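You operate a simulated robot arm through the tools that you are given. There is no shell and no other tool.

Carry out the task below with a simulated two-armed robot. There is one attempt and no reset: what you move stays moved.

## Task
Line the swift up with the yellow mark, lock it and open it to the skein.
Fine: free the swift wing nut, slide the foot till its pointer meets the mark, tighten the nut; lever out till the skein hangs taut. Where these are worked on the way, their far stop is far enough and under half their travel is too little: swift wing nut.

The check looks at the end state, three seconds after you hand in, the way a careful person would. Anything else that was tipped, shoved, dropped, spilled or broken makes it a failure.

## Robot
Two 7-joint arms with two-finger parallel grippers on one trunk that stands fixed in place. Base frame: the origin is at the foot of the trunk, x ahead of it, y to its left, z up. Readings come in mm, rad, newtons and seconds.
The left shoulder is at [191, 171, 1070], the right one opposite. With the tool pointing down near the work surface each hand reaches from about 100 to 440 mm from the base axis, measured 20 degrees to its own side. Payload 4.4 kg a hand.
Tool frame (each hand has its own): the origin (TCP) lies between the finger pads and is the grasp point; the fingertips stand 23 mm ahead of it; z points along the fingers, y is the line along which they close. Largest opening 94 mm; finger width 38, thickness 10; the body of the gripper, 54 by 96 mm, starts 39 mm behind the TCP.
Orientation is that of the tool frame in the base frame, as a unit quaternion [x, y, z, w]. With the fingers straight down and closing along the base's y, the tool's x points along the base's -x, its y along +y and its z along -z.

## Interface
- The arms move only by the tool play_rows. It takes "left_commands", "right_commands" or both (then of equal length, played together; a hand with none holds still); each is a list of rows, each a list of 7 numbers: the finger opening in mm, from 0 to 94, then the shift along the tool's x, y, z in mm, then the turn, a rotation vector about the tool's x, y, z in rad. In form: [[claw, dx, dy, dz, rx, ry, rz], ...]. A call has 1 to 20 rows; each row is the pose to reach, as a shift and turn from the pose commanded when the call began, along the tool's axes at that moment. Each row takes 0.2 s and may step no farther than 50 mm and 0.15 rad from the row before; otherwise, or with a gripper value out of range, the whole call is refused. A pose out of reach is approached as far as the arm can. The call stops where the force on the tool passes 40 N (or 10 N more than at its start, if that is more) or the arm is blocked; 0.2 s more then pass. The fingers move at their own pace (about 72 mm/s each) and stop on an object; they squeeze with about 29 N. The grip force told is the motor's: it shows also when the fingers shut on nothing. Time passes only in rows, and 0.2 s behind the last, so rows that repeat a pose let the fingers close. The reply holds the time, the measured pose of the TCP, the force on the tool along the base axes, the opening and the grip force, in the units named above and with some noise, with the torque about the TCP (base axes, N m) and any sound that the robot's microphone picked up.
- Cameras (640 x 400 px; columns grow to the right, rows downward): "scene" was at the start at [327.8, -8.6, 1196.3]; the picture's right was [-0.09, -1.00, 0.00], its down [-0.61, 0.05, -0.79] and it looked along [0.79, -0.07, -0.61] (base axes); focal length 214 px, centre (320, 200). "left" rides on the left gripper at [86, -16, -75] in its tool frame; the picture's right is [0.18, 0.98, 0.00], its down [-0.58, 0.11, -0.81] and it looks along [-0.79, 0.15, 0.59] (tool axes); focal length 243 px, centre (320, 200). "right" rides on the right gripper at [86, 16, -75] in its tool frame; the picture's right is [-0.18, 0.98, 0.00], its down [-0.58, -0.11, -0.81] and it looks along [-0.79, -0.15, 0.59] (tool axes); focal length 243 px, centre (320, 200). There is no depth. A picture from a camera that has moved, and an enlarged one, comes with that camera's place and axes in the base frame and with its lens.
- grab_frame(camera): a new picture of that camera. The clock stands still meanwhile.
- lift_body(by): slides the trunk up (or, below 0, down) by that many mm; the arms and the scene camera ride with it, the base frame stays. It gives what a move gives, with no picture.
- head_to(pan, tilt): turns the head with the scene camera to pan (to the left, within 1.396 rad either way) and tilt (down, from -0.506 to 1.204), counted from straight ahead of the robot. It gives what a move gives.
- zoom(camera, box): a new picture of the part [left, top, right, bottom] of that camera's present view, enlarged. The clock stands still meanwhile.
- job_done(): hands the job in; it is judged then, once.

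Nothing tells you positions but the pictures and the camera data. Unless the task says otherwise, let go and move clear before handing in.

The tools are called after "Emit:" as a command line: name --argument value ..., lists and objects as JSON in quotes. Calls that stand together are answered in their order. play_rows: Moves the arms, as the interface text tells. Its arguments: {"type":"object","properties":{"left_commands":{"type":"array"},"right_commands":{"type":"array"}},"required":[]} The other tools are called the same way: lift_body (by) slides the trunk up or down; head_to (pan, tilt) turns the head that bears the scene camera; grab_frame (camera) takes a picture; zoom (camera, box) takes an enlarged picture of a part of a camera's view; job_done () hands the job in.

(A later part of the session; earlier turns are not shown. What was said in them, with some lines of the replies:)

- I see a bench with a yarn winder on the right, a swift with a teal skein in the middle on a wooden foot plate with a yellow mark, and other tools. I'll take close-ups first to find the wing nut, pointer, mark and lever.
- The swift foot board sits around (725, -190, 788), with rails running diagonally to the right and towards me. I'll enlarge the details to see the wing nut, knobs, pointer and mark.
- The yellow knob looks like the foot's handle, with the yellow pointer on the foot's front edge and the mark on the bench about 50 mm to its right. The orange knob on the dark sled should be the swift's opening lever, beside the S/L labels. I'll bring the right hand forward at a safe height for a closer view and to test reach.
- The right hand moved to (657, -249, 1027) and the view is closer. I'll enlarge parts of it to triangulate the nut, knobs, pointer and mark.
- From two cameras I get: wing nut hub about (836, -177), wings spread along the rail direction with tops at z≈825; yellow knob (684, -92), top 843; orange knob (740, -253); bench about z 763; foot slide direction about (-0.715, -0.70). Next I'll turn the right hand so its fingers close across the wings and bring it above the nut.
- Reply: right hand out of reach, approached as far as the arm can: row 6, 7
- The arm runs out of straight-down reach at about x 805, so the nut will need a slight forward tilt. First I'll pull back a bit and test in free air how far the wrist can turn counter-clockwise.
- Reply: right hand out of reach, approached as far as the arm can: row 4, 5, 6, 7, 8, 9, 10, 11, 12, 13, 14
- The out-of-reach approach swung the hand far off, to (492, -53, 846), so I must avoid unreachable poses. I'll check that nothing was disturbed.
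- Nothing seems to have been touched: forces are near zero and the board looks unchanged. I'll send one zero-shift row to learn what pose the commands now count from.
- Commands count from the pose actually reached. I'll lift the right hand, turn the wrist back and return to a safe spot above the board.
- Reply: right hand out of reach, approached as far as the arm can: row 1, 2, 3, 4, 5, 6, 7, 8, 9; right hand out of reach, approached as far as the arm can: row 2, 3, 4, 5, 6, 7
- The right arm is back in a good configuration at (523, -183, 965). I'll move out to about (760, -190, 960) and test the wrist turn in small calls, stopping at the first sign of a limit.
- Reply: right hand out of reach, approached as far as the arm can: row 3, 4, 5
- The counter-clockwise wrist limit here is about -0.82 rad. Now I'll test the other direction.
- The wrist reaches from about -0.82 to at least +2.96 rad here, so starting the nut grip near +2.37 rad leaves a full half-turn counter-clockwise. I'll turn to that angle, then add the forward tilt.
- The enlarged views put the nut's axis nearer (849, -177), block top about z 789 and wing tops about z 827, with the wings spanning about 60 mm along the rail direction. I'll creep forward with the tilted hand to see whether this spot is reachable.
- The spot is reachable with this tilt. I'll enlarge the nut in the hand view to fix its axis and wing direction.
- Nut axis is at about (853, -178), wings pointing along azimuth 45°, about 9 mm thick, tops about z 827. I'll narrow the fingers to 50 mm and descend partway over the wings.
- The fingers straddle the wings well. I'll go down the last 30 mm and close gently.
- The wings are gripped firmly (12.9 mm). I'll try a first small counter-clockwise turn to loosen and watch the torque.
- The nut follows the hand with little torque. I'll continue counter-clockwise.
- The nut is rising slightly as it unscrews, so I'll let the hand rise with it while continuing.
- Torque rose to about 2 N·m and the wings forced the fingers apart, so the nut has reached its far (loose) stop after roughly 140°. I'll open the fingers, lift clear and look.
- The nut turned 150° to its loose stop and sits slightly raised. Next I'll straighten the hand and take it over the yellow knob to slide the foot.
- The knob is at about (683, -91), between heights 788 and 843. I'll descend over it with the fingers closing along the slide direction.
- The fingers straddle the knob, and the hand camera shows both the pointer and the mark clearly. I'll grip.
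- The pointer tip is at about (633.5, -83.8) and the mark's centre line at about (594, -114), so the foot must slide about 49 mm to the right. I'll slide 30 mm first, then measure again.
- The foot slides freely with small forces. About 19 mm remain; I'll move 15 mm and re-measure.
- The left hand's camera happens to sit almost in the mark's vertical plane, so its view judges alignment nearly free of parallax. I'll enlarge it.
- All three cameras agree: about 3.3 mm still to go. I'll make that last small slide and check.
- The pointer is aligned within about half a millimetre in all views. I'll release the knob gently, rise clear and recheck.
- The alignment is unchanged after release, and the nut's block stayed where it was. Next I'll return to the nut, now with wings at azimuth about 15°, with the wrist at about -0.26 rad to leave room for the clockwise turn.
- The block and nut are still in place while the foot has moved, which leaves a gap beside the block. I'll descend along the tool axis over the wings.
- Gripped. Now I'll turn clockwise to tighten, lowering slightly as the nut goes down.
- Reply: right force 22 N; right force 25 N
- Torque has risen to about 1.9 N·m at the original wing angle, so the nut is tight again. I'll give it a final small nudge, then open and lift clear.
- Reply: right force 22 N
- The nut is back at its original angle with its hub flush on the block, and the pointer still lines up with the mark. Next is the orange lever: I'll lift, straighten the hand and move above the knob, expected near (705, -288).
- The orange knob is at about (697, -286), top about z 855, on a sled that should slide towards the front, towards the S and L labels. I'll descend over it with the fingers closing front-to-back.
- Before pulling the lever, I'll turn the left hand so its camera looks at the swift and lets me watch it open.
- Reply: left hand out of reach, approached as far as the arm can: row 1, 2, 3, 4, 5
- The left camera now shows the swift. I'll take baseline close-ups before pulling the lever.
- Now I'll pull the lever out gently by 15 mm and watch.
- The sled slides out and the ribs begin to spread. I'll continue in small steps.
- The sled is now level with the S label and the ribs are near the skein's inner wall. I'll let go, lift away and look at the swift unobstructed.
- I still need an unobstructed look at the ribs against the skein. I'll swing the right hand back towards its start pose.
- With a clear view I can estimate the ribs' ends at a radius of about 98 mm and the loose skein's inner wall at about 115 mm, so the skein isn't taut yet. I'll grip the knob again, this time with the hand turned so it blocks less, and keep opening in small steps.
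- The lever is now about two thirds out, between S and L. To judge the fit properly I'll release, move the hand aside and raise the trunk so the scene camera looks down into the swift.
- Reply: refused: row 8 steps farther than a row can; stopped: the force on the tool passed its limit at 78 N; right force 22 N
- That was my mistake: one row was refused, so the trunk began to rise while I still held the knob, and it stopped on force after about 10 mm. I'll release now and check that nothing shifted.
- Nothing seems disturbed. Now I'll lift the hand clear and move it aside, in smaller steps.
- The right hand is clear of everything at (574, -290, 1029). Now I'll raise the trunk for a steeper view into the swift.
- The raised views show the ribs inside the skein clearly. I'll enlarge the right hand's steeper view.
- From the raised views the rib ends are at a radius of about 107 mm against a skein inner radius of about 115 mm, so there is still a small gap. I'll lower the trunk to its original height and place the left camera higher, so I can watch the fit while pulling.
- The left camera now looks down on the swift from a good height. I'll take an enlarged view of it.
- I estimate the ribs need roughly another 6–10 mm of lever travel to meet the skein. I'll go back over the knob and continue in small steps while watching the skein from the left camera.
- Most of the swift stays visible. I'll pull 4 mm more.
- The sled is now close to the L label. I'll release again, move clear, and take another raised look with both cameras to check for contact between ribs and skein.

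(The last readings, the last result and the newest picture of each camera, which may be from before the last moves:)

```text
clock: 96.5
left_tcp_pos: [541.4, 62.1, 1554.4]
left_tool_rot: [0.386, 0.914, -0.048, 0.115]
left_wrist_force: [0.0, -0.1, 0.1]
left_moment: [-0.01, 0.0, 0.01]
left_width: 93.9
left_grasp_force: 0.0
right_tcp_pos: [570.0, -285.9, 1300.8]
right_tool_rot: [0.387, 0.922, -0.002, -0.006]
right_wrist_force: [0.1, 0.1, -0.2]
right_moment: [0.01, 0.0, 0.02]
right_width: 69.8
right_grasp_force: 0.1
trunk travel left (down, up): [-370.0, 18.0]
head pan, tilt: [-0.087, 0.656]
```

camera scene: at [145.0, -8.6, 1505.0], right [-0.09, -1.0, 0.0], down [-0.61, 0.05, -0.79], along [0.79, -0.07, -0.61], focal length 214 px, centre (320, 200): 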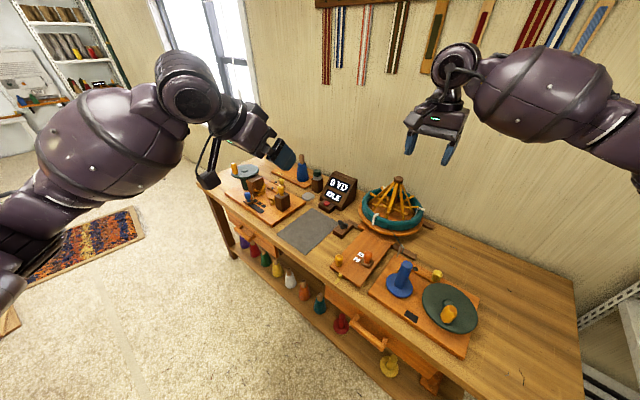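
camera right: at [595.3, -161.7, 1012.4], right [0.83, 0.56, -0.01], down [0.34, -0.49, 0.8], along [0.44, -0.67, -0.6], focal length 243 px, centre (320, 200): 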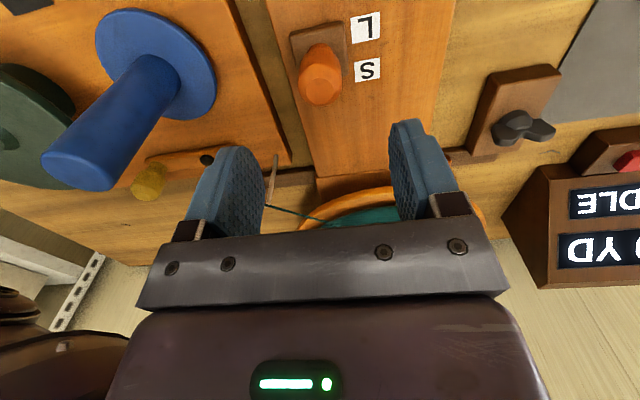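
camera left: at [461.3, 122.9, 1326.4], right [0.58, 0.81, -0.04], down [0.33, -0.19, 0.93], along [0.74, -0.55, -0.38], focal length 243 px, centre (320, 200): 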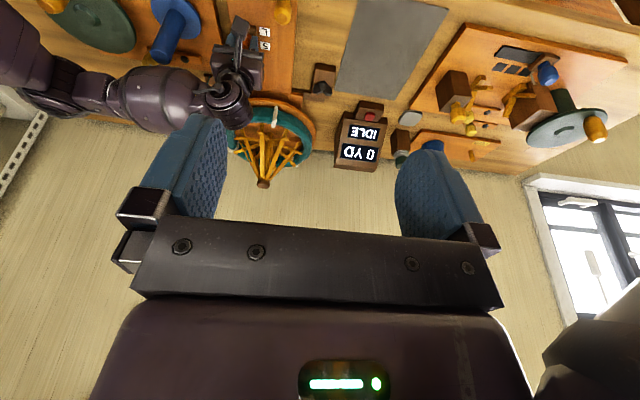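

Emit:
play_rows --right_commands '[[90, -2, 17, 0, 0, 0, -0.11], [90, -4, 33, 0, 0, 0, -0.22], [90, -6.6, 49, 0, 0, 0, -0.33]]'

Emit:
grab_frame --camera "right"

Emit:
zoom --camera "scene" --box '[365, 185, 425, 235]'

```text
clock: 97.3
left_tcp_pos: [541.8, 61.2, 1556.0]
left_tool_rot: [0.386, 0.914, -0.048, 0.115]
left_wrist_force: [0.2, 0.4, 0.5]
left_moment: [-0.03, 0.02, -0.01]
left_width: 93.9
left_grasp_force: 0.1
right_tcp_pos: [608.5, -254.7, 1301.4]
right_tool_rot: [0.229, 0.973, -0.001, -0.007]
right_wrist_force: [0.1, -0.3, -0.3]
right_moment: [0.01, -0.04, -0.02]
right_width: 89.9
right_grasp_force: 0.1
trunk travel left (down, up): [-370.0, 18.0]
head pan, tilt: [-0.087, 0.656]
```

```text
taken
camera right: at [538.4, -203.5, 1376.8], right [0.6, 0.8, -0.01], down [0.48, -0.36, 0.8], along [0.64, -0.49, -0.6], focal length 243 px, centre (320, 200)
```

right: 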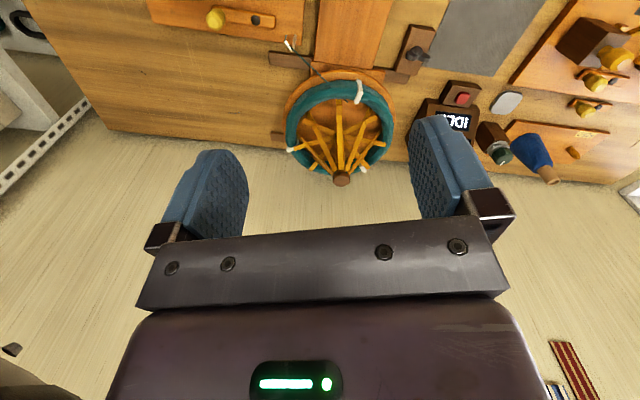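

```text
8.00 times, centred on (395, 210) of scene
camera zoom: at [145.5, -8.0, 1505.1], right [-0.09, -1.0, 0.0], down [-0.61, 0.05, -0.79], along [0.79, -0.07, -0.61], focal length 1716 px, centre (-280, 120)
```

zoom: 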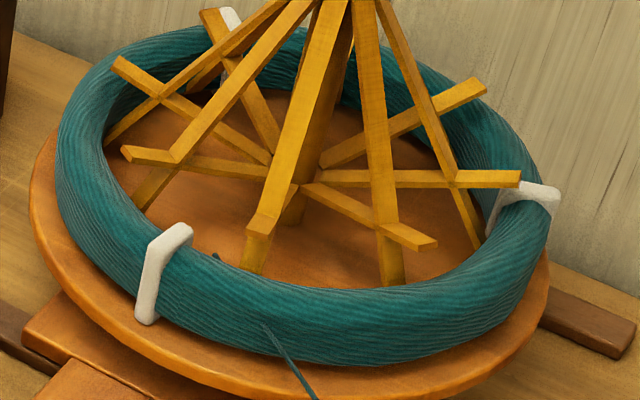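

Emit:
zoom --camera "right" --box '[278, 65, 402, 190]'

Emit:
zoom --camera "right" --box '[280, 70, 340, 130]'

Emit:
zoom --camera "right" --box '[340, 70, 400, 170]'

```text
3.20 times, centred on (340, 128) of right
camera zoom: at [538.4, -203.5, 1376.8], right [0.6, 0.8, -0.01], down [0.48, -0.36, 0.8], along [0.64, -0.49, -0.6], focal length 776 px, centre (256, 432)
```

zoom: 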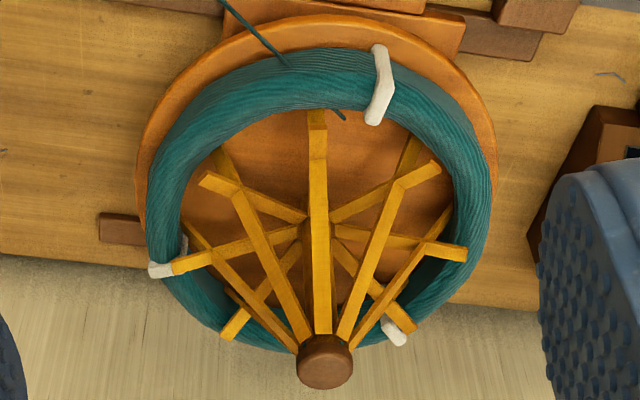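

```text
6.67 times, centred on (310, 100) of right
camera zoom: at [538.4, -203.5, 1376.8], right [0.6, 0.8, -0.01], down [0.48, -0.36, 0.8], along [0.64, -0.49, -0.6], focal length 1618 px, centre (387, 867)
```

zoom: 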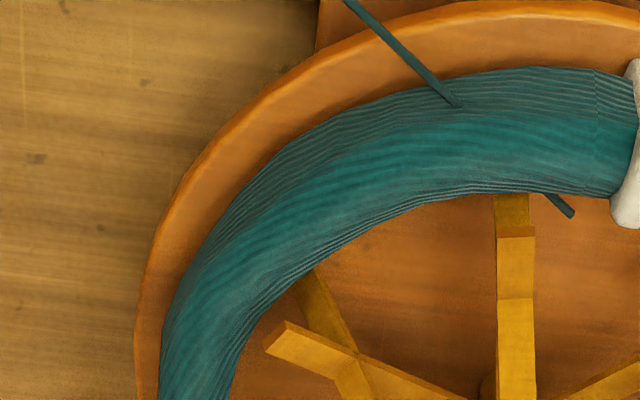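

```text
4.00 times, centred on (370, 120) of right
camera zoom: at [538.4, -203.5, 1376.8], right [0.6, 0.8, -0.01], down [0.48, -0.36, 0.8], along [0.64, -0.49, -0.6], focal length 970 px, centre (120, 520)
```

zoom: 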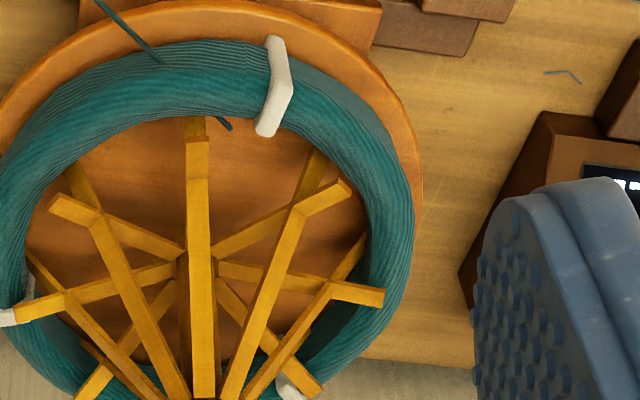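

In this steep view the rib ends are at a radius of about 108 mm and the skein's inner wall at about 112 mm, so only about 3–4 mm of gap remains. That puts the taut point close to the L label. I'll measure the sled against L from here.

Emit:
zoom --camera "scene" --box '[340, 235, 390, 275]'

Emit:
grab_frame --camera "left"

```text
10.00 times, centred on (365, 255) of scene
camera zoom: at [145.5, -8.0, 1505.1], right [-0.09, -1.0, 0.0], down [-0.61, 0.05, -0.79], along [0.79, -0.07, -0.61], focal length 2145 px, centre (-130, -350)
```

zoom: 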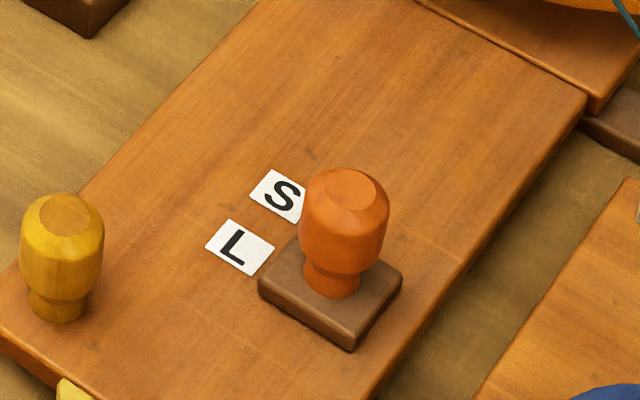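

```text
taken
camera left: at [460.0, 124.0, 1605.8], right [0.58, 0.81, -0.04], down [0.33, -0.19, 0.93], along [0.74, -0.55, -0.38], focal length 243 px, centre (320, 200)
```

left: 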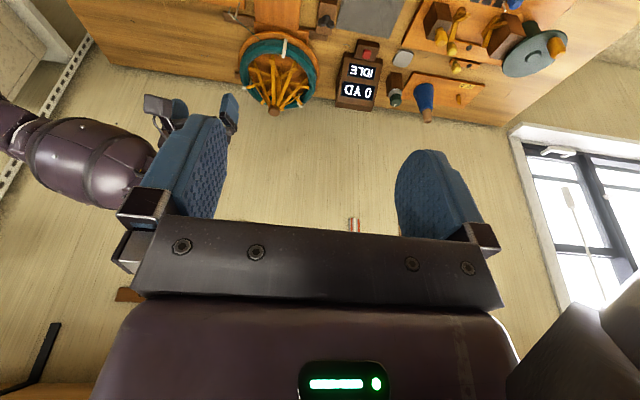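

By this measurement the sled is 3.9 mm short of L, and that travel would just close the remaining gap. I'll put the hand back to its earlier yaw and lower the trunk.

Emit:
play_rows --right_commands '[[70, 0, 0, 0, 0, 0, 0.11], [70, 0, 0, 0, 0, 0, 0.22], [70, 0, 0, 0, 0, 0, 0.33]]'

Emit:
lift_body --by -280

```text
clock: 98.2
left_tcp_pos: [541.2, 60.8, 1554.4]
left_tool_rot: [0.385, 0.914, -0.048, 0.116]
left_wrist_force: [-0.3, 0.8, 0.6]
left_moment: [0.01, -0.04, 0.02]
left_width: 93.7
left_grasp_force: 0.0
right_tcp_pos: [609.0, -256.6, 1302.4]
right_tool_rot: [0.387, 0.922, -0.002, -0.006]
right_wrist_force: [0.6, -0.1, 0.1]
right_moment: [0.0, 0.02, 0.01]
right_width: 69.9
right_grasp_force: 0.0
trunk travel left (down, up): [-370.0, 18.0]
head pan, tilt: [-0.087, 0.656]
```

```text
clock: 101.0
left_tcp_pos: [540.0, 61.1, 1276.2]
left_tool_rot: [0.387, 0.914, -0.047, 0.116]
left_wrist_force: [0.3, -0.7, 0.1]
left_moment: [0.01, -0.01, -0.02]
left_width: 93.9
left_grasp_force: 0.1
right_tcp_pos: [608.7, -256.5, 1022.8]
right_tool_rot: [0.386, 0.922, -0.001, -0.004]
right_wrist_force: [-0.7, 0.3, -0.4]
right_moment: [-0.01, -0.01, -0.01]
right_width: 69.9
right_grasp_force: 0.1
trunk travel left (down, up): [-90.0, 298.0]
head pan, tilt: [-0.087, 0.656]
```

Emit:
play_rows --right_commands '[[70, -1.6, 20, 30, 0, 0, 0], [70, -3.2, 40, 70, 0, 0, 0], [70, -3.2, 40, 110, 0, 0, 0], [70, -3.2, 40, 150, 0, 0, 0], [70, -3.2, 40, 187, 0, 0, 0], [70, -3.2, 40, 187, 0, 0, 0]]'

Emit:
grab_frame --camera "right"

```text
clock: 102.4
left_tcp_pos: [541.5, 61.6, 1276.2]
left_tool_rot: [0.387, 0.914, -0.048, 0.116]
left_wrist_force: [0.1, 0.3, -0.2]
left_moment: [-0.02, 0.02, 0.02]
left_width: 94.0
left_grasp_force: 0.1
right_tcp_pos: [636.7, -228.9, 835.8]
right_tool_rot: [0.387, 0.922, -0.002, -0.005]
right_wrist_force: [-0.3, -0.9, -0.5]
right_moment: [-0.01, 0.0, -0.01]
right_width: 70.1
right_grasp_force: 0.0
trunk travel left (down, up): [-90.0, 298.0]
head pan, tilt: [-0.087, 0.656]
```

```text
taken
camera right: at [586.9, -156.7, 910.0], right [0.83, 0.56, -0.01], down [0.34, -0.49, 0.8], along [0.44, -0.67, -0.6], focal length 243 px, centre (320, 200)
```

right: 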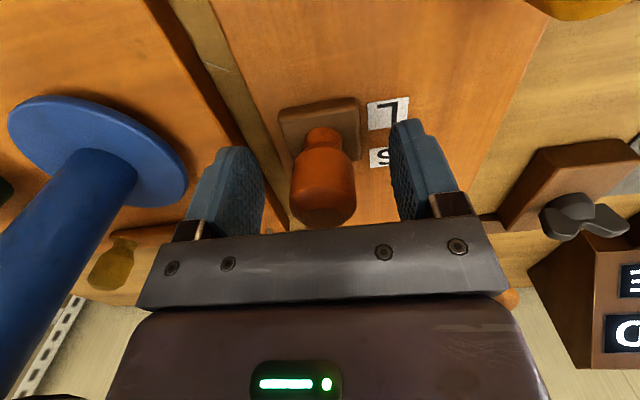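

Emit:
play_rows --right_commands '[[0, 0, 0, 0, 0, 0, 0], [0, 0, 0, 0, 0, 0, 0], [0, 0, 0, 0, 0, 0, 0]]'

Emit:
zoom --camera "right" --box '[240, 60, 440, 200]'

Emit:
zoom --camera "left" --box '[220, 85, 325, 195]'

```text
clock: 103.2
left_tcp_pos: [541.9, 62.2, 1274.6]
left_tool_rot: [0.386, 0.914, -0.048, 0.116]
left_wrist_force: [0.0, -0.1, 1.0]
left_moment: [-0.01, 0.01, -0.01]
left_width: 93.9
left_grasp_force: 0.1
right_tcp_pos: [636.4, -228.3, 835.5]
right_tool_rot: [0.387, 0.922, -0.001, -0.006]
right_wrist_force: [0.8, 2.1, -5.1]
right_moment: [0.75, -1.49, -0.09]
right_width: 31.9
right_grasp_force: 44.8
trunk travel left (down, up): [-90.0, 298.0]
head pan, tilt: [-0.087, 0.656]
```

```text
2.86 times, centred on (340, 130) of right
camera zoom: at [587.3, -156.6, 909.7], right [0.83, 0.56, -0.01], down [0.34, -0.49, 0.8], along [0.44, -0.67, -0.6], focal length 693 px, centre (263, 400)
```

zoom: 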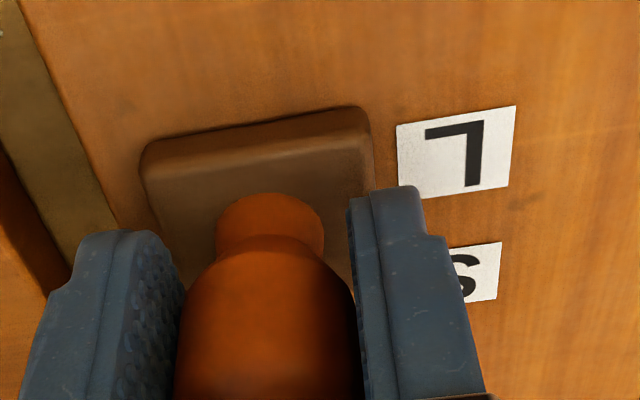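

```text
3.64 times, centred on (272, 140) of left
camera zoom: at [459.6, 123.3, 1325.8], right [0.58, 0.81, -0.04], down [0.33, -0.19, 0.93], along [0.74, -0.55, -0.38], focal length 882 px, centre (493, 418)
```

zoom: 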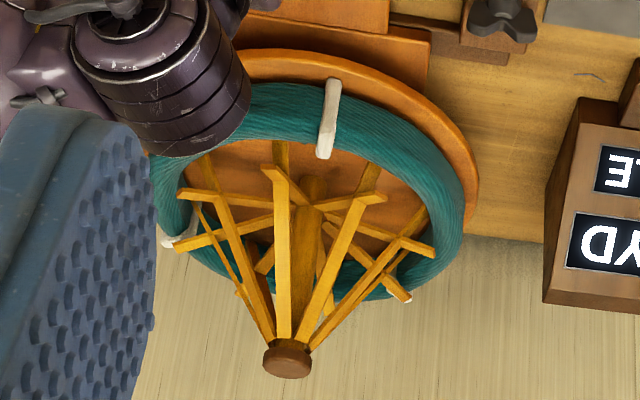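

Emit:
play_rows --right_commands '[[0, 1.5, 0, 0, 0, 0, 0], [0, 3, 0, 0, 0, 0, 0], [0, 4, 0, 0, 0, 0, 0], [0, 4, 0, 0, 0, 0, 0]]'

Emit:
zoom --camera "right" --box '[240, 60, 440, 200]'

Emit:
zoom --camera "left" --box '[220, 85, 325, 195]'

Emit:
zoom --camera "scene" --box '[370, 210, 430, 260]'

```text
clock: 104.2
left_tcp_pos: [542.4, 61.2, 1273.4]
left_tool_rot: [0.385, 0.914, -0.047, 0.116]
left_wrist_force: [0.1, -0.5, 0.1]
left_moment: [0.01, 0.01, 0.0]
left_width: 93.9
left_grasp_force: 0.0
right_tcp_pos: [634.4, -225.3, 834.0]
right_tool_rot: [0.387, 0.922, -0.002, -0.006]
right_wrist_force: [5.9, 4.3, 1.1]
right_moment: [1.6, -0.79, 0.1]
right_width: 32.1
right_grasp_force: 45.0
trunk travel left (down, up): [-90.0, 298.0]
head pan, tilt: [-0.087, 0.656]
```

```text
2.86 times, centred on (340, 130) of right
camera zoom: at [585.0, -154.4, 909.7], right [0.83, 0.56, -0.01], down [0.34, -0.49, 0.8], along [0.44, -0.67, -0.6], focal length 693 px, centre (263, 400)
```

zoom: 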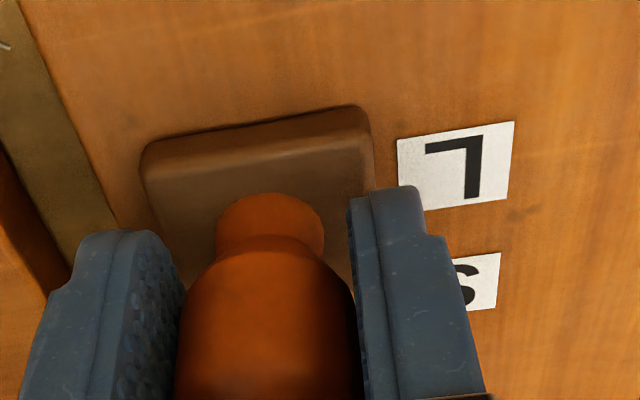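

```text
3.64 times, centred on (272, 140) of left
camera zoom: at [459.6, 123.5, 1326.0], right [0.58, 0.81, -0.04], down [0.33, -0.19, 0.93], along [0.74, -0.55, -0.38], focal length 882 px, centre (493, 418)
```

zoom: 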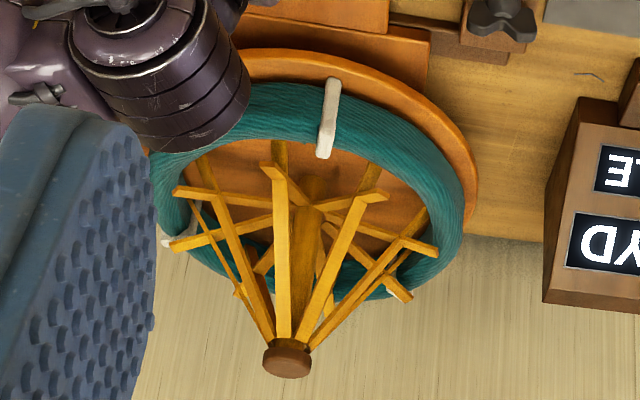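

```text
8.00 times, centred on (400, 235) of scene
camera zoom: at [327.8, -8.4, 1196.6], right [-0.09, -1.0, 0.0], down [-0.61, 0.05, -0.79], along [0.79, -0.07, -0.61], focal length 1716 px, centre (-320, -80)
```

zoom: 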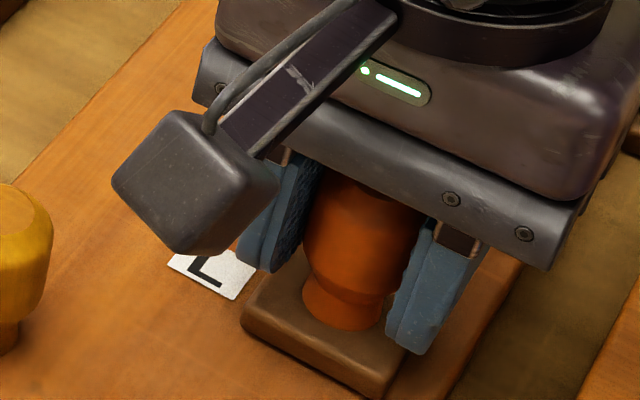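

The sled moved about 3 mm and is now about level with L. I'll release, move clear and do the raised check again.

Emit:
play_rows --right_commands '[[40, 0, 0, 0, 0, 0, 0], [70, 0, 0, 0, 0, 0, 0], [70, 0, 0, 0, 0, 0, 0], [70, 0, 0, -40, 0, 0, 0], [70, 0, 0, -80, 0, 0, 0], [70, 0, 0, -120, 0, 0, 0], [70, 2, -20, -150, 0, 0, 0], [70, 4, -40, -185, 0, 0, 0]]'

Emit:
grab_frame --camera "scene"

Emit:
grab_frame --camera "left"

```text
clock: 106.0
left_tcp_pos: [541.5, 61.5, 1276.5]
left_tool_rot: [0.387, 0.914, -0.047, 0.116]
left_wrist_force: [-0.6, -0.5, 0.9]
left_moment: [0.01, -0.04, 0.01]
left_width: 94.0
left_grasp_force: 0.0
right_tcp_pos: [606.5, -253.3, 1017.7]
right_tool_rot: [0.386, 0.922, -0.001, -0.005]
right_wrist_force: [-0.6, -0.2, 0.5]
right_moment: [0.01, 0.03, 0.01]
right_width: 70.3
right_grasp_force: 0.1
trunk travel left (down, up): [-90.0, 298.0]
head pan, tilt: [-0.087, 0.656]
```

```text
taken
camera scene: at [326.8, -8.5, 1197.1], right [-0.09, -1.0, 0.0], down [-0.61, 0.05, -0.79], along [0.79, -0.07, -0.61], focal length 214 px, centre (320, 200)
```

scene: 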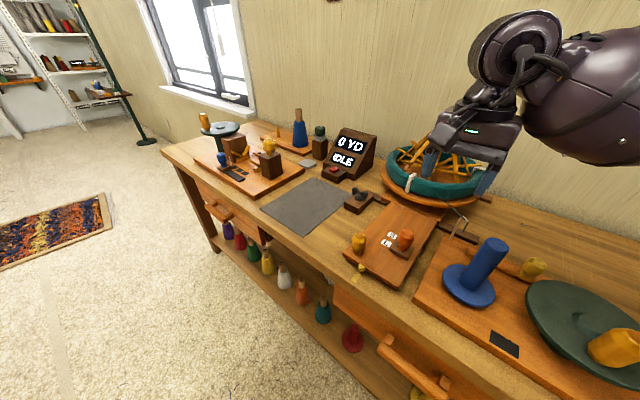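

```text
taken
camera left: at [458.3, 123.4, 1326.6], right [0.58, 0.81, -0.04], down [0.33, -0.19, 0.93], along [0.74, -0.55, -0.37], focal length 243 px, centre (320, 200)
```

left: 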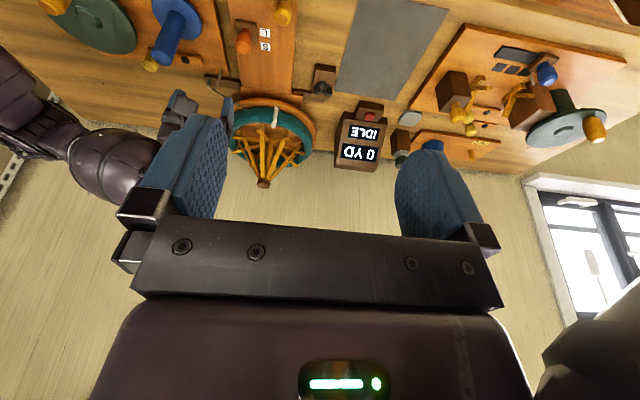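

Clear of the knob. I'll raise the trunk and turn the right hand for the steep view.

Emit:
lift_body --by 280

Emit:
play_rows --right_commands '[[90, 0, 0, 0, 0, 0, -0.11], [90, 0, 0, 0, 0, 0, -0.22], [90, 0, 0, 0, 0, 0, -0.33]]'

Emit:
zoom --camera "right" --box '[278, 65, 402, 190]'

Emit:
zoom --camera "scene" --box '[365, 185, 425, 235]'

Emit:
zoom --camera "scene" --box '[340, 235, 390, 275]'

```text
clock: 108.8
left_tcp_pos: [541.8, 62.0, 1555.5]
left_tool_rot: [0.386, 0.914, -0.048, 0.115]
left_wrist_force: [0.2, 0.3, -1.0]
left_moment: [0.0, 0.0, 0.0]
left_width: 94.1
left_grasp_force: 0.1
right_tcp_pos: [606.0, -252.5, 1299.0]
right_tool_rot: [0.386, 0.922, -0.001, -0.006]
right_wrist_force: [-1.6, 0.3, -0.2]
right_moment: [-0.04, 0.01, 0.01]
right_width: 70.1
right_grasp_force: 0.0
trunk travel left (down, up): [-370.0, 18.0]
head pan, tilt: [-0.087, 0.656]
```

```text
clock: 109.6
left_tcp_pos: [542.0, 61.9, 1555.6]
left_tool_rot: [0.386, 0.914, -0.048, 0.116]
left_wrist_force: [0.4, 0.1, -0.1]
left_moment: [-0.02, 0.0, 0.01]
left_width: 93.9
left_grasp_force: 0.0
right_tcp_pos: [606.1, -252.5, 1300.3]
right_tool_rot: [0.229, 0.973, 0.0, -0.006]
right_wrist_force: [-0.6, -0.7, -0.2]
right_moment: [-0.03, 0.01, 0.03]
right_width: 90.1
right_grasp_force: 0.1
trunk travel left (down, up): [-370.0, 18.0]
head pan, tilt: [-0.087, 0.656]
```

```text
3.20 times, centred on (340, 128) of right
camera zoom: at [534.9, -201.4, 1374.4], right [0.6, 0.8, -0.01], down [0.48, -0.36, 0.8], along [0.64, -0.49, -0.6], focal length 776 px, centre (256, 432)
```

zoom: 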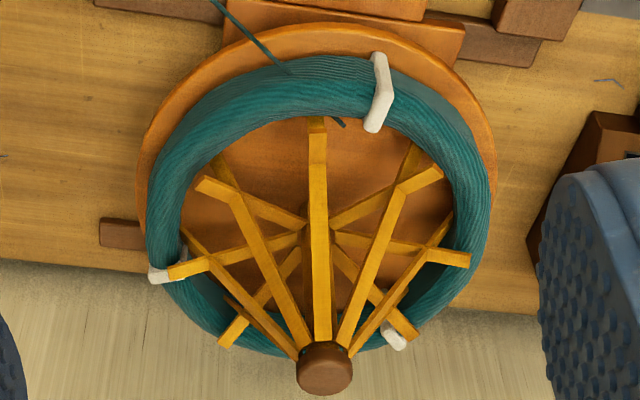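

```text
8.00 times, centred on (395, 210) of scene
camera zoom: at [144.8, -8.7, 1505.1], right [-0.09, -1.0, 0.0], down [-0.61, 0.05, -0.79], along [0.79, -0.07, -0.61], focal length 1716 px, centre (-280, 120)
```

zoom: 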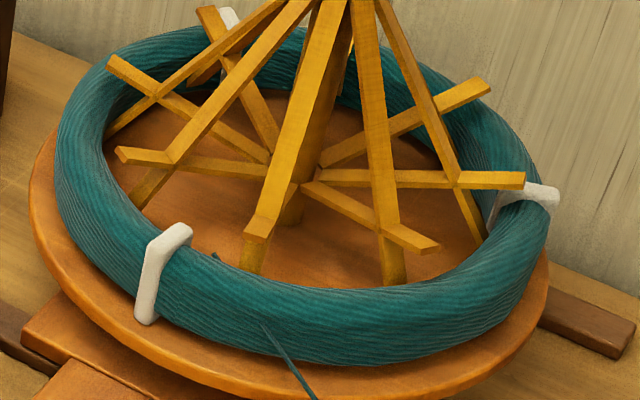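

```text
10.00 times, centred on (365, 255) of scene
camera zoom: at [144.8, -8.7, 1505.1], right [-0.09, -1.0, 0.0], down [-0.61, 0.05, -0.79], along [0.79, -0.07, -0.61], focal length 2145 px, centre (-130, -350)
```

zoom: 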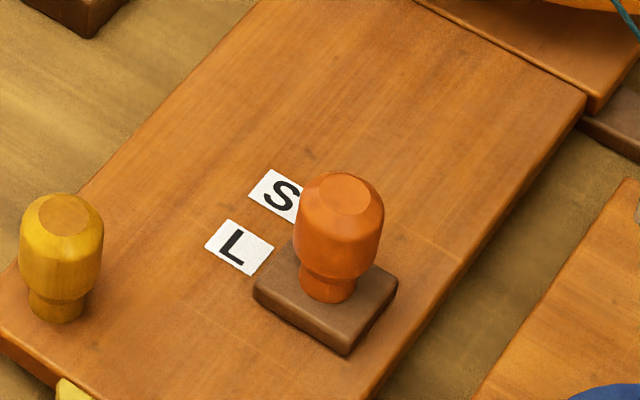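

Emit:
zoom --camera "scene" --box '[369, 188, 389, 216]'

Emit:
zoom --camera "scene" --box '[408, 200, 436, 224]'

Emit:
zoom --camera "right" --box '[300, 110, 340, 175]'

Emit:
zoom --camera "right" --box '[345, 105, 385, 175]'

```text
14.29 times, centred on (379, 202) of scene
camera zoom: at [144.8, -8.7, 1505.1], right [-0.09, -1.0, 0.0], down [-0.61, 0.05, -0.79], along [0.79, -0.07, -0.61], focal length 3064 px, centre (-523, 171)
```

zoom: 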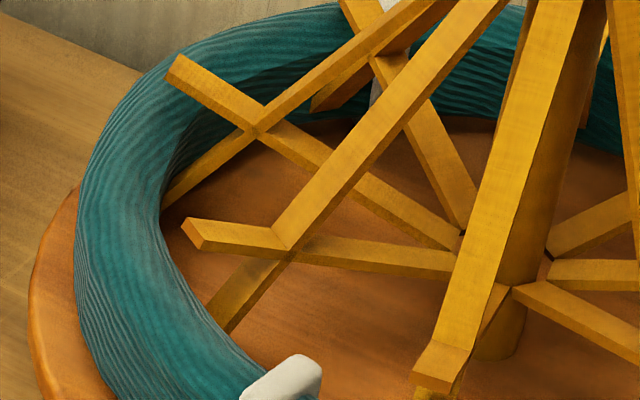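

```text
16.00 times, centred on (422, 212) of scene
camera zoom: at [144.8, -8.7, 1505.1], right [-0.09, -1.0, 0.0], down [-0.61, 0.05, -0.79], along [0.79, -0.07, -0.61], focal length 3432 px, centre (-1312, 8)
```

zoom: 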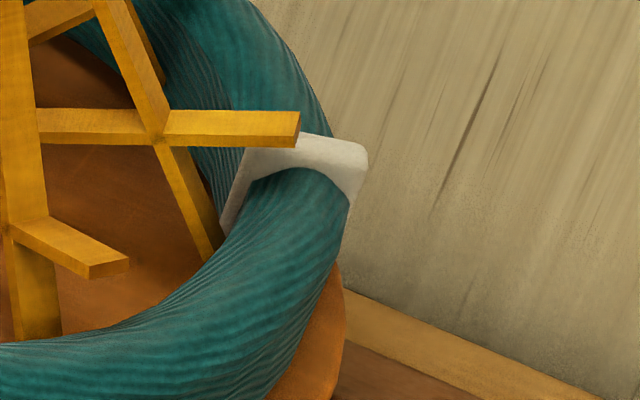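

```text
6.15 times, centred on (320, 142) of right
camera zoom: at [534.9, -201.4, 1374.4], right [0.6, 0.8, -0.01], down [0.48, -0.36, 0.8], along [0.64, -0.49, -0.6], focal length 1493 px, centre (320, 554)
```

zoom: 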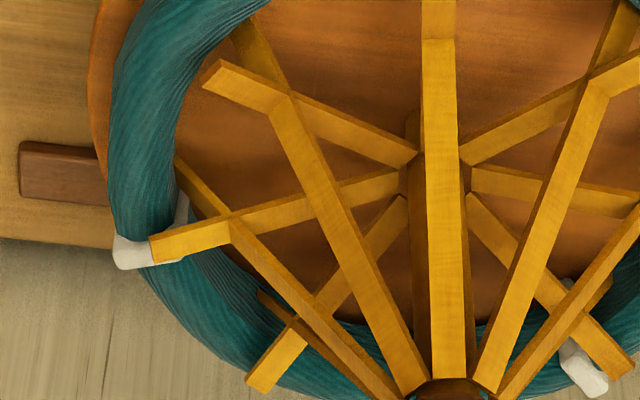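

```text
5.71 times, centred on (365, 140) of right
camera zoom: at [534.9, -201.4, 1374.4], right [0.6, 0.8, -0.01], down [0.48, -0.36, 0.8], along [0.64, -0.49, -0.6], focal length 1386 px, centre (63, 543)
```

zoom: 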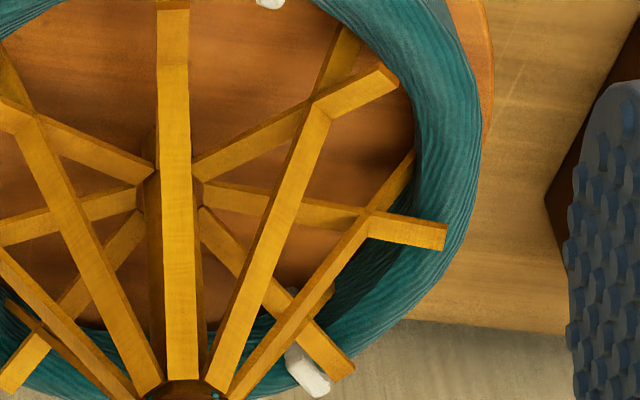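

In these views the rib ends now meet the skein's inner wall (rib radius about 110 mm, wall about 111 mm), and the sled measures within about 1 mm of L. I'll cross-check the sled's position against L from the left camera.

Emit:
grab_frame --camera "left"

Emit:
zoom --camera "left" --box '[240, 0, 300, 50]'

Emit:
grab_frame --camera "right"

```text
taken
camera left: at [459.2, 123.3, 1606.0], right [0.58, 0.81, -0.04], down [0.33, -0.19, 0.93], along [0.74, -0.55, -0.38], focal length 243 px, centre (320, 200)
```

left: 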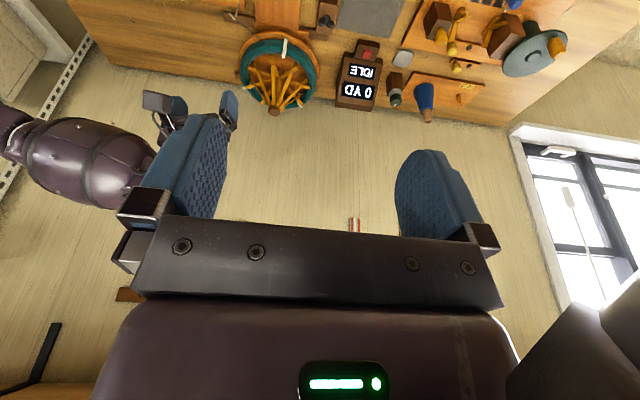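

```text
8.00 times, centred on (270, 25) of left
camera zoom: at [459.2, 123.3, 1606.0], right [0.58, 0.81, -0.04], down [0.33, -0.19, 0.93], along [0.74, -0.55, -0.38], focal length 1941 px, centre (720, 1600)
```

zoom: 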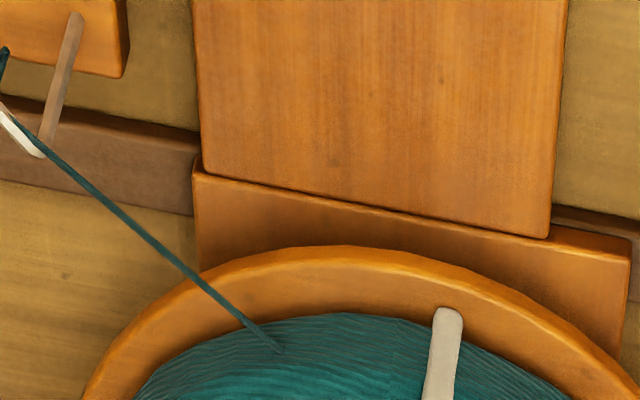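

```text
taken
camera right: at [534.9, -201.4, 1374.4], right [0.6, 0.8, -0.01], down [0.48, -0.36, 0.8], along [0.64, -0.49, -0.6], focal length 243 px, centre (320, 200)
```

right: 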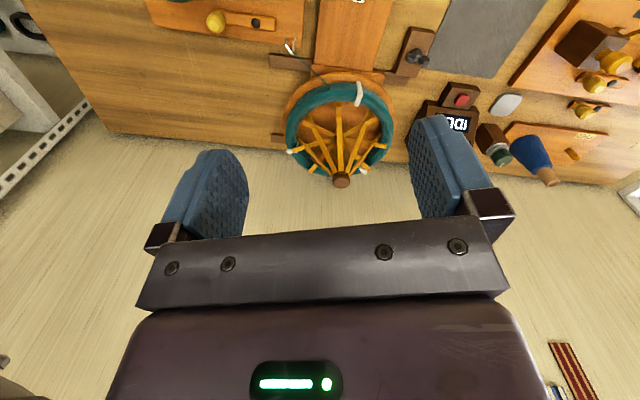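

Emit:
lift_body --by -280

Emit:
zoom --camera "left" --box '[225, 10, 285, 60]'

Emit:
zoom --camera "scene" --box '[370, 215, 425, 260]'

Emit:
zoom --camera "right" --box '[250, 0, 400, 90]'

```text
clock: 112.4
left_tcp_pos: [541.0, 61.9, 1276.7]
left_tool_rot: [0.386, 0.914, -0.047, 0.117]
left_wrist_force: [-0.6, 0.3, 0.2]
left_moment: [-0.01, -0.06, 0.0]
left_width: 94.0
left_grasp_force: 0.0
right_tcp_pos: [604.4, -253.5, 1019.9]
right_tool_rot: [0.231, 0.973, -0.001, -0.005]
right_wrist_force: [-0.6, -0.3, 1.1]
right_moment: [-0.01, 0.01, 0.0]
right_width: 90.0
right_grasp_force: 0.0
trunk travel left (down, up): [-90.0, 298.0]
head pan, tilt: [-0.087, 0.656]
```

```text
8.00 times, centred on (255, 35) of left
camera zoom: at [457.5, 123.4, 1327.1], right [0.58, 0.81, -0.04], down [0.33, -0.19, 0.93], along [0.75, -0.55, -0.37], focal length 1941 px, centre (840, 1520)
```

zoom: 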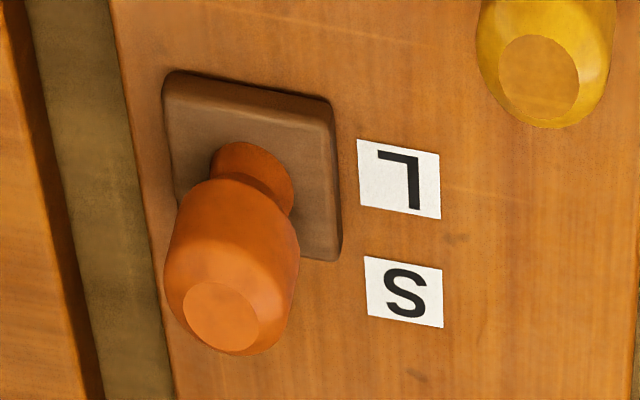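

```text
8.89 times, centred on (398, 238) of scene
camera zoom: at [326.5, -8.5, 1197.2], right [-0.09, -1.0, 0.0], down [-0.61, 0.05, -0.79], along [0.79, -0.07, -0.61], focal length 1906 px, centre (-369, -133)
```

zoom: 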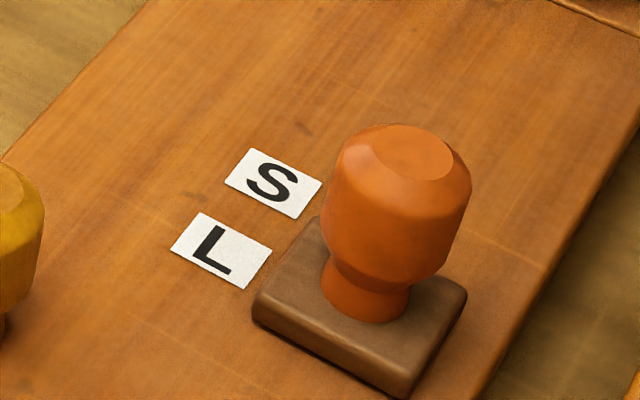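

```text
4.27 times, centred on (325, 45) of right
camera zoom: at [534.0, -200.7, 1096.2], right [0.6, 0.8, 0.0], down [0.48, -0.36, 0.8], along [0.64, -0.49, -0.6], focal length 1035 px, centre (299, 861)
```

zoom: 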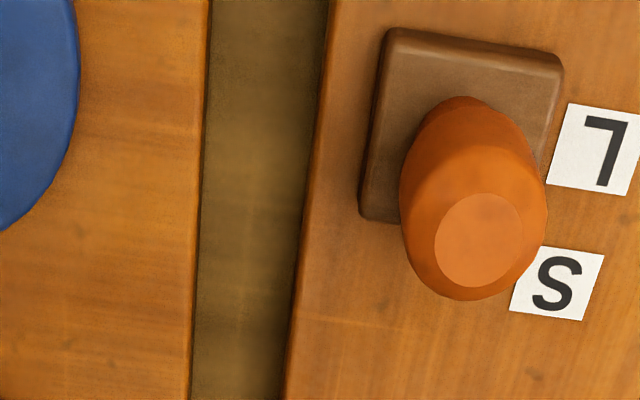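

Cross-checking several views, the sled's centre lies within about 1 mm of L and the ribs just meet the skein. Before handing in I'll verify the pointer, the nut and the rest of the bench.

Emit:
zoom --camera "scene" --box '[355, 258, 379, 285]'

Emit:
zoom --camera "scene" --box '[340, 160, 500, 260]'

Emit:
grab_frame --camera "scene"

```text
14.81 times, centred on (367, 272) of scene
camera zoom: at [326.5, -8.5, 1197.2], right [-0.09, -1.0, 0.0], down [-0.61, 0.05, -0.79], along [0.79, -0.07, -0.61], focal length 3177 px, centre (-376, -859)
```

zoom: 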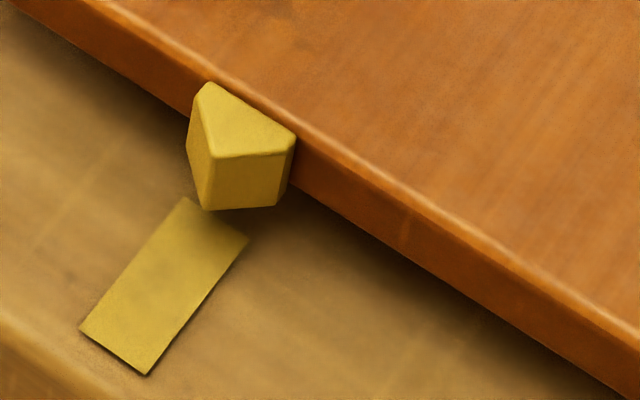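

```text
4.00 times, centred on (420, 210) of scene
camera zoom: at [326.5, -8.5, 1197.2], right [-0.09, -1.0, 0.0], down [-0.61, 0.05, -0.79], along [0.79, -0.07, -0.61], focal length 858 px, centre (-80, 160)
```

zoom: 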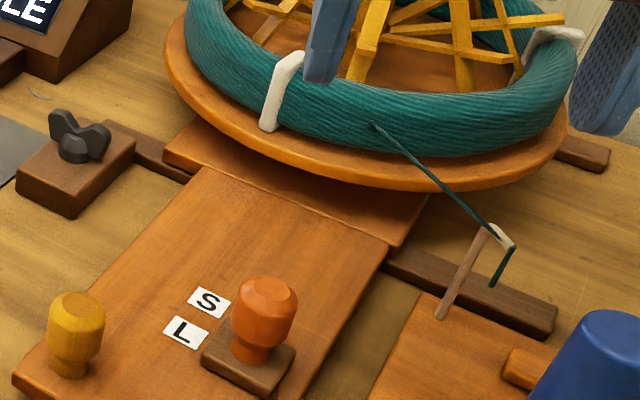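

```text
taken
camera scene: at [326.5, -8.5, 1197.2], right [-0.09, -1.0, 0.0], down [-0.61, 0.05, -0.79], along [0.79, -0.07, -0.61], focal length 214 px, centre (320, 200)
```

scene: 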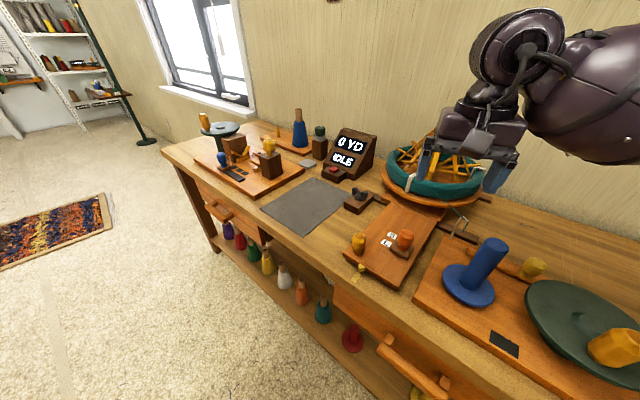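

The foot may have crept about 1 mm since tightening, so I want a parallax-free check. I'll move the right hand so its camera lies in the mark's vertical plane.

Emit:
play_rows --right_commands '[[60, 15, 25, 10, 0, 0, 0.08], [60, 30, 49, 30, 0, 0, 0.16], [60, 45, 74, 55, 0, 0, 0.24], [60, 60.7, 98, 80, 0, 0, 0.33]]'

Emit:
grab_frame --camera "right"

```text
clock: 113.4
left_tcp_pos: [542.6, 60.8, 1276.1]
left_tool_rot: [0.386, 0.914, -0.048, 0.115]
left_wrist_force: [-0.7, -0.6, -0.7]
left_moment: [-0.01, 0.03, 0.01]
left_width: 94.1
left_grasp_force: 0.0
right_tcp_pos: [596.1, -137.4, 937.8]
right_tool_rot: [0.387, 0.922, -0.002, -0.006]
right_wrist_force: [0.4, 0.4, 0.5]
right_moment: [-0.01, 0.0, -0.03]
right_width: 60.0
right_grasp_force: 0.0
trunk travel left (down, up): [-90.0, 298.0]
head pan, tilt: [-0.087, 0.656]
```

```text
taken
camera right: at [545.2, -65.0, 1012.6], right [0.83, 0.56, -0.01], down [0.34, -0.49, 0.8], along [0.44, -0.67, -0.6], focal length 243 px, centre (320, 200)
```

right: 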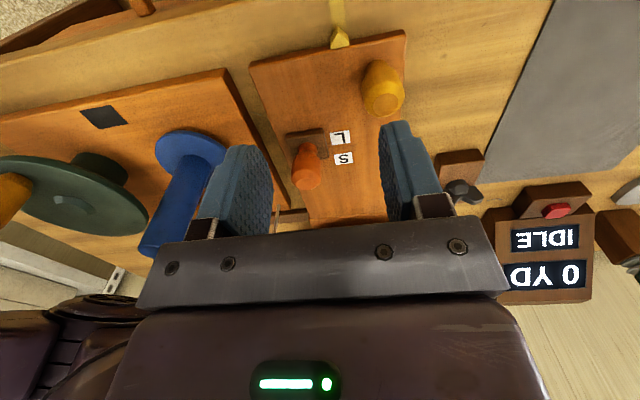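

Emit:
zoom --camera "right" --box '[315, 0, 365, 60]'

Emit:
zoom --camera "right" --box '[270, 110, 370, 210]'

```text
6.67 times, centred on (340, 30) of right
camera zoom: at [545.2, -65.0, 1012.6], right [0.83, 0.56, -0.01], down [0.34, -0.49, 0.8], along [0.44, -0.67, -0.6], focal length 1618 px, centre (187, 1333)
```

zoom: 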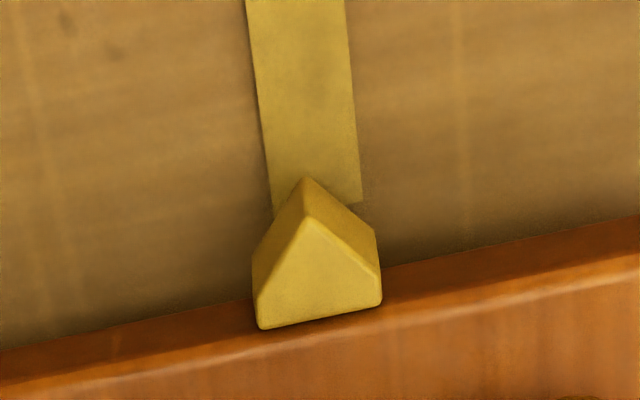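

```text
4.00 times, centred on (320, 160) of right
camera zoom: at [545.2, -65.0, 1012.6], right [0.83, 0.56, -0.01], down [0.34, -0.49, 0.8], along [0.44, -0.67, -0.6], focal length 970 px, centre (320, 360)
```

zoom: 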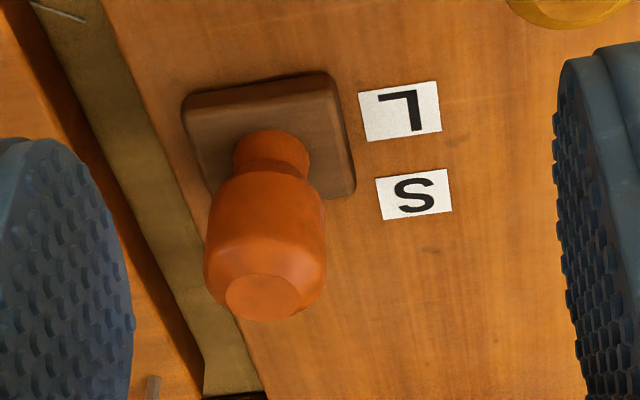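

The right camera now lies in the mark's plane and shows the pointer tip about 1 mm past the mark's centre line, well within the roughly 11 mm wide mark. I'll compare the nut's wing angle with its original tight position, using the same crop as at the start.

Emit:
zoom --camera "scene" --box '[350, 175, 430, 225]'

Emit:
zoom --camera "right" --box '[420, 140, 500, 210]'

Emit:
zoom --camera "left" --box '[295, 55, 345, 105]'

```text
8.00 times, centred on (390, 200) of scene
camera zoom: at [328.1, -8.5, 1196.4], right [-0.09, -1.0, 0.0], down [-0.61, 0.05, -0.79], along [0.79, -0.07, -0.61], focal length 1716 px, centre (-240, 200)
```

zoom: 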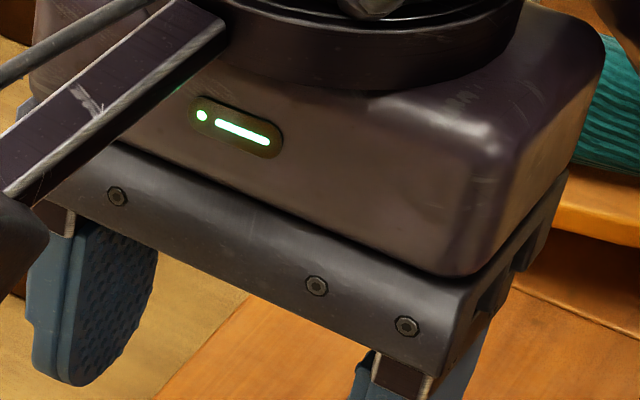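

```text
5.71 times, centred on (460, 175) of right
camera zoom: at [545.2, -65.0, 1012.6], right [0.83, 0.56, -0.01], down [0.34, -0.49, 0.8], along [0.44, -0.67, -0.6], focal length 1386 px, centre (-480, 343)
```

zoom: 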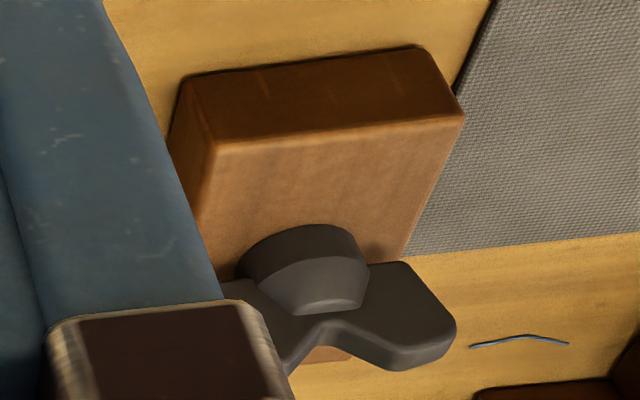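

```text
8.00 times, centred on (320, 80) of left
camera zoom: at [460.1, 123.4, 1325.5], right [0.58, 0.81, -0.04], down [0.33, -0.19, 0.93], along [0.74, -0.55, -0.38], focal length 1941 px, centre (320, 1160)
```

zoom: 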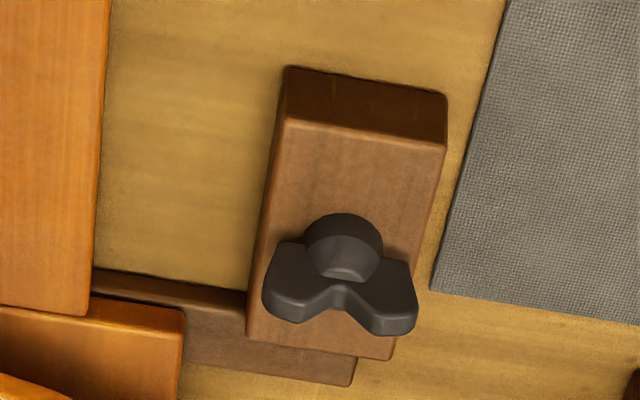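

Seen from the left camera, the wings run parallel to the block's edge as they did originally, so the nut is fully tight. The lever sits at L with the ribs meeting the skein. I'll move the right hand well clear before handing in.

Emit:
play_rows --right_commands '[[60, 0, 0, -40, 0, 0, 0], [60, 0, -20, -75, 0, 0, 0], [60, 0, -50, -95, 0, 0, 0], [60, 0, -85, -105, 0, 0, 0]]'

Emit:
grab_frame --camera "scene"

Emit:
zoom --camera "scene" --box '[330, 160, 430, 290]'

```text
clock: 114.4
left_tcp_pos: [540.8, 61.3, 1275.6]
left_tool_rot: [0.387, 0.914, -0.047, 0.117]
left_wrist_force: [-1.0, 0.3, 0.5]
left_moment: [0.01, 0.02, 0.03]
left_width: 94.2
left_grasp_force: 0.0
right_tcp_pos: [532.8, -198.7, 1044.1]
right_tool_rot: [0.387, 0.922, -0.003, -0.006]
right_wrist_force: [-0.6, -0.1, -0.4]
right_moment: [0.0, -0.02, -0.01]
right_width: 60.2
right_grasp_force: 0.1
trunk travel left (down, up): [-90.0, 298.0]
head pan, tilt: [-0.087, 0.656]
```

```text
taken
camera scene: at [327.0, -8.5, 1197.0], right [-0.09, -1.0, 0.0], down [-0.61, 0.05, -0.79], along [0.79, -0.07, -0.61], focal length 214 px, centre (320, 200)
```

scene: 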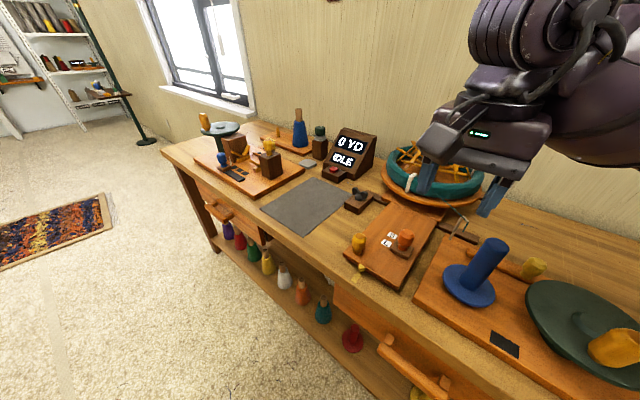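

```text
3.08 times, centred on (380, 225) of scene
camera zoom: at [327.0, -8.5, 1197.0], right [-0.09, -1.0, 0.0], down [-0.61, 0.05, -0.79], along [0.79, -0.07, -0.61], focal length 660 px, centre (135, 123)
```

zoom: 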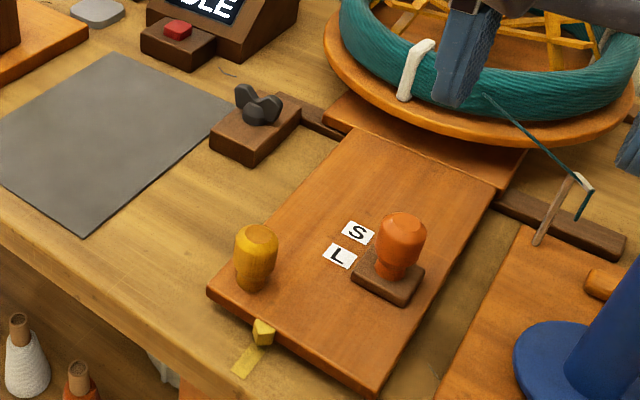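

The foot's pointer sits on the yellow mark, the wing nut is tight at its original angle, and the lever is out at L with the ribs against the skein. Both hands are clear and nothing else looks disturbed, so I'm handing in.

Emit:
job_done

```text
The job is handed in.
```

I've handed the job in: the swift is lined up, locked and opened to the skein. I haven't seen the verdict.

- **Wing nut:** I turned it about 150° to its loose stop. After sliding the foot I turned it back until it stopped firmly. It sits flush, with its wings at the angle they started from.
- **Foot and mark:** I slid the foot about 49 mm, and the pointer was within half a millimetre of the mark's centre when I tightened the nut. At the last check it was about 1 mm past centre, on a mark about 11 mm wide. It seems to have crept while I worked the lever, and I left it rather than loosen the nut again.
- **Lever and skein:** I pulled the lever out to the L label. From above, the rib ends meet the skein's inner wall to within a millimetre or two. I judged tautness by that contact, because the skein itself didn't visibly change.

**Mistake:** while I was checking the skein, a hand move was refused and the trunk rose while I was still gripping the lever knob. It stopped after about 10 mm when the force limit tripped at 78 N. The knob slipped a few millimetres in the grip, and the jerk may also have caused the 1 mm creep. I saw no damage.

Both hands were clear at hand-in, and nothing else on the bench looked moved.
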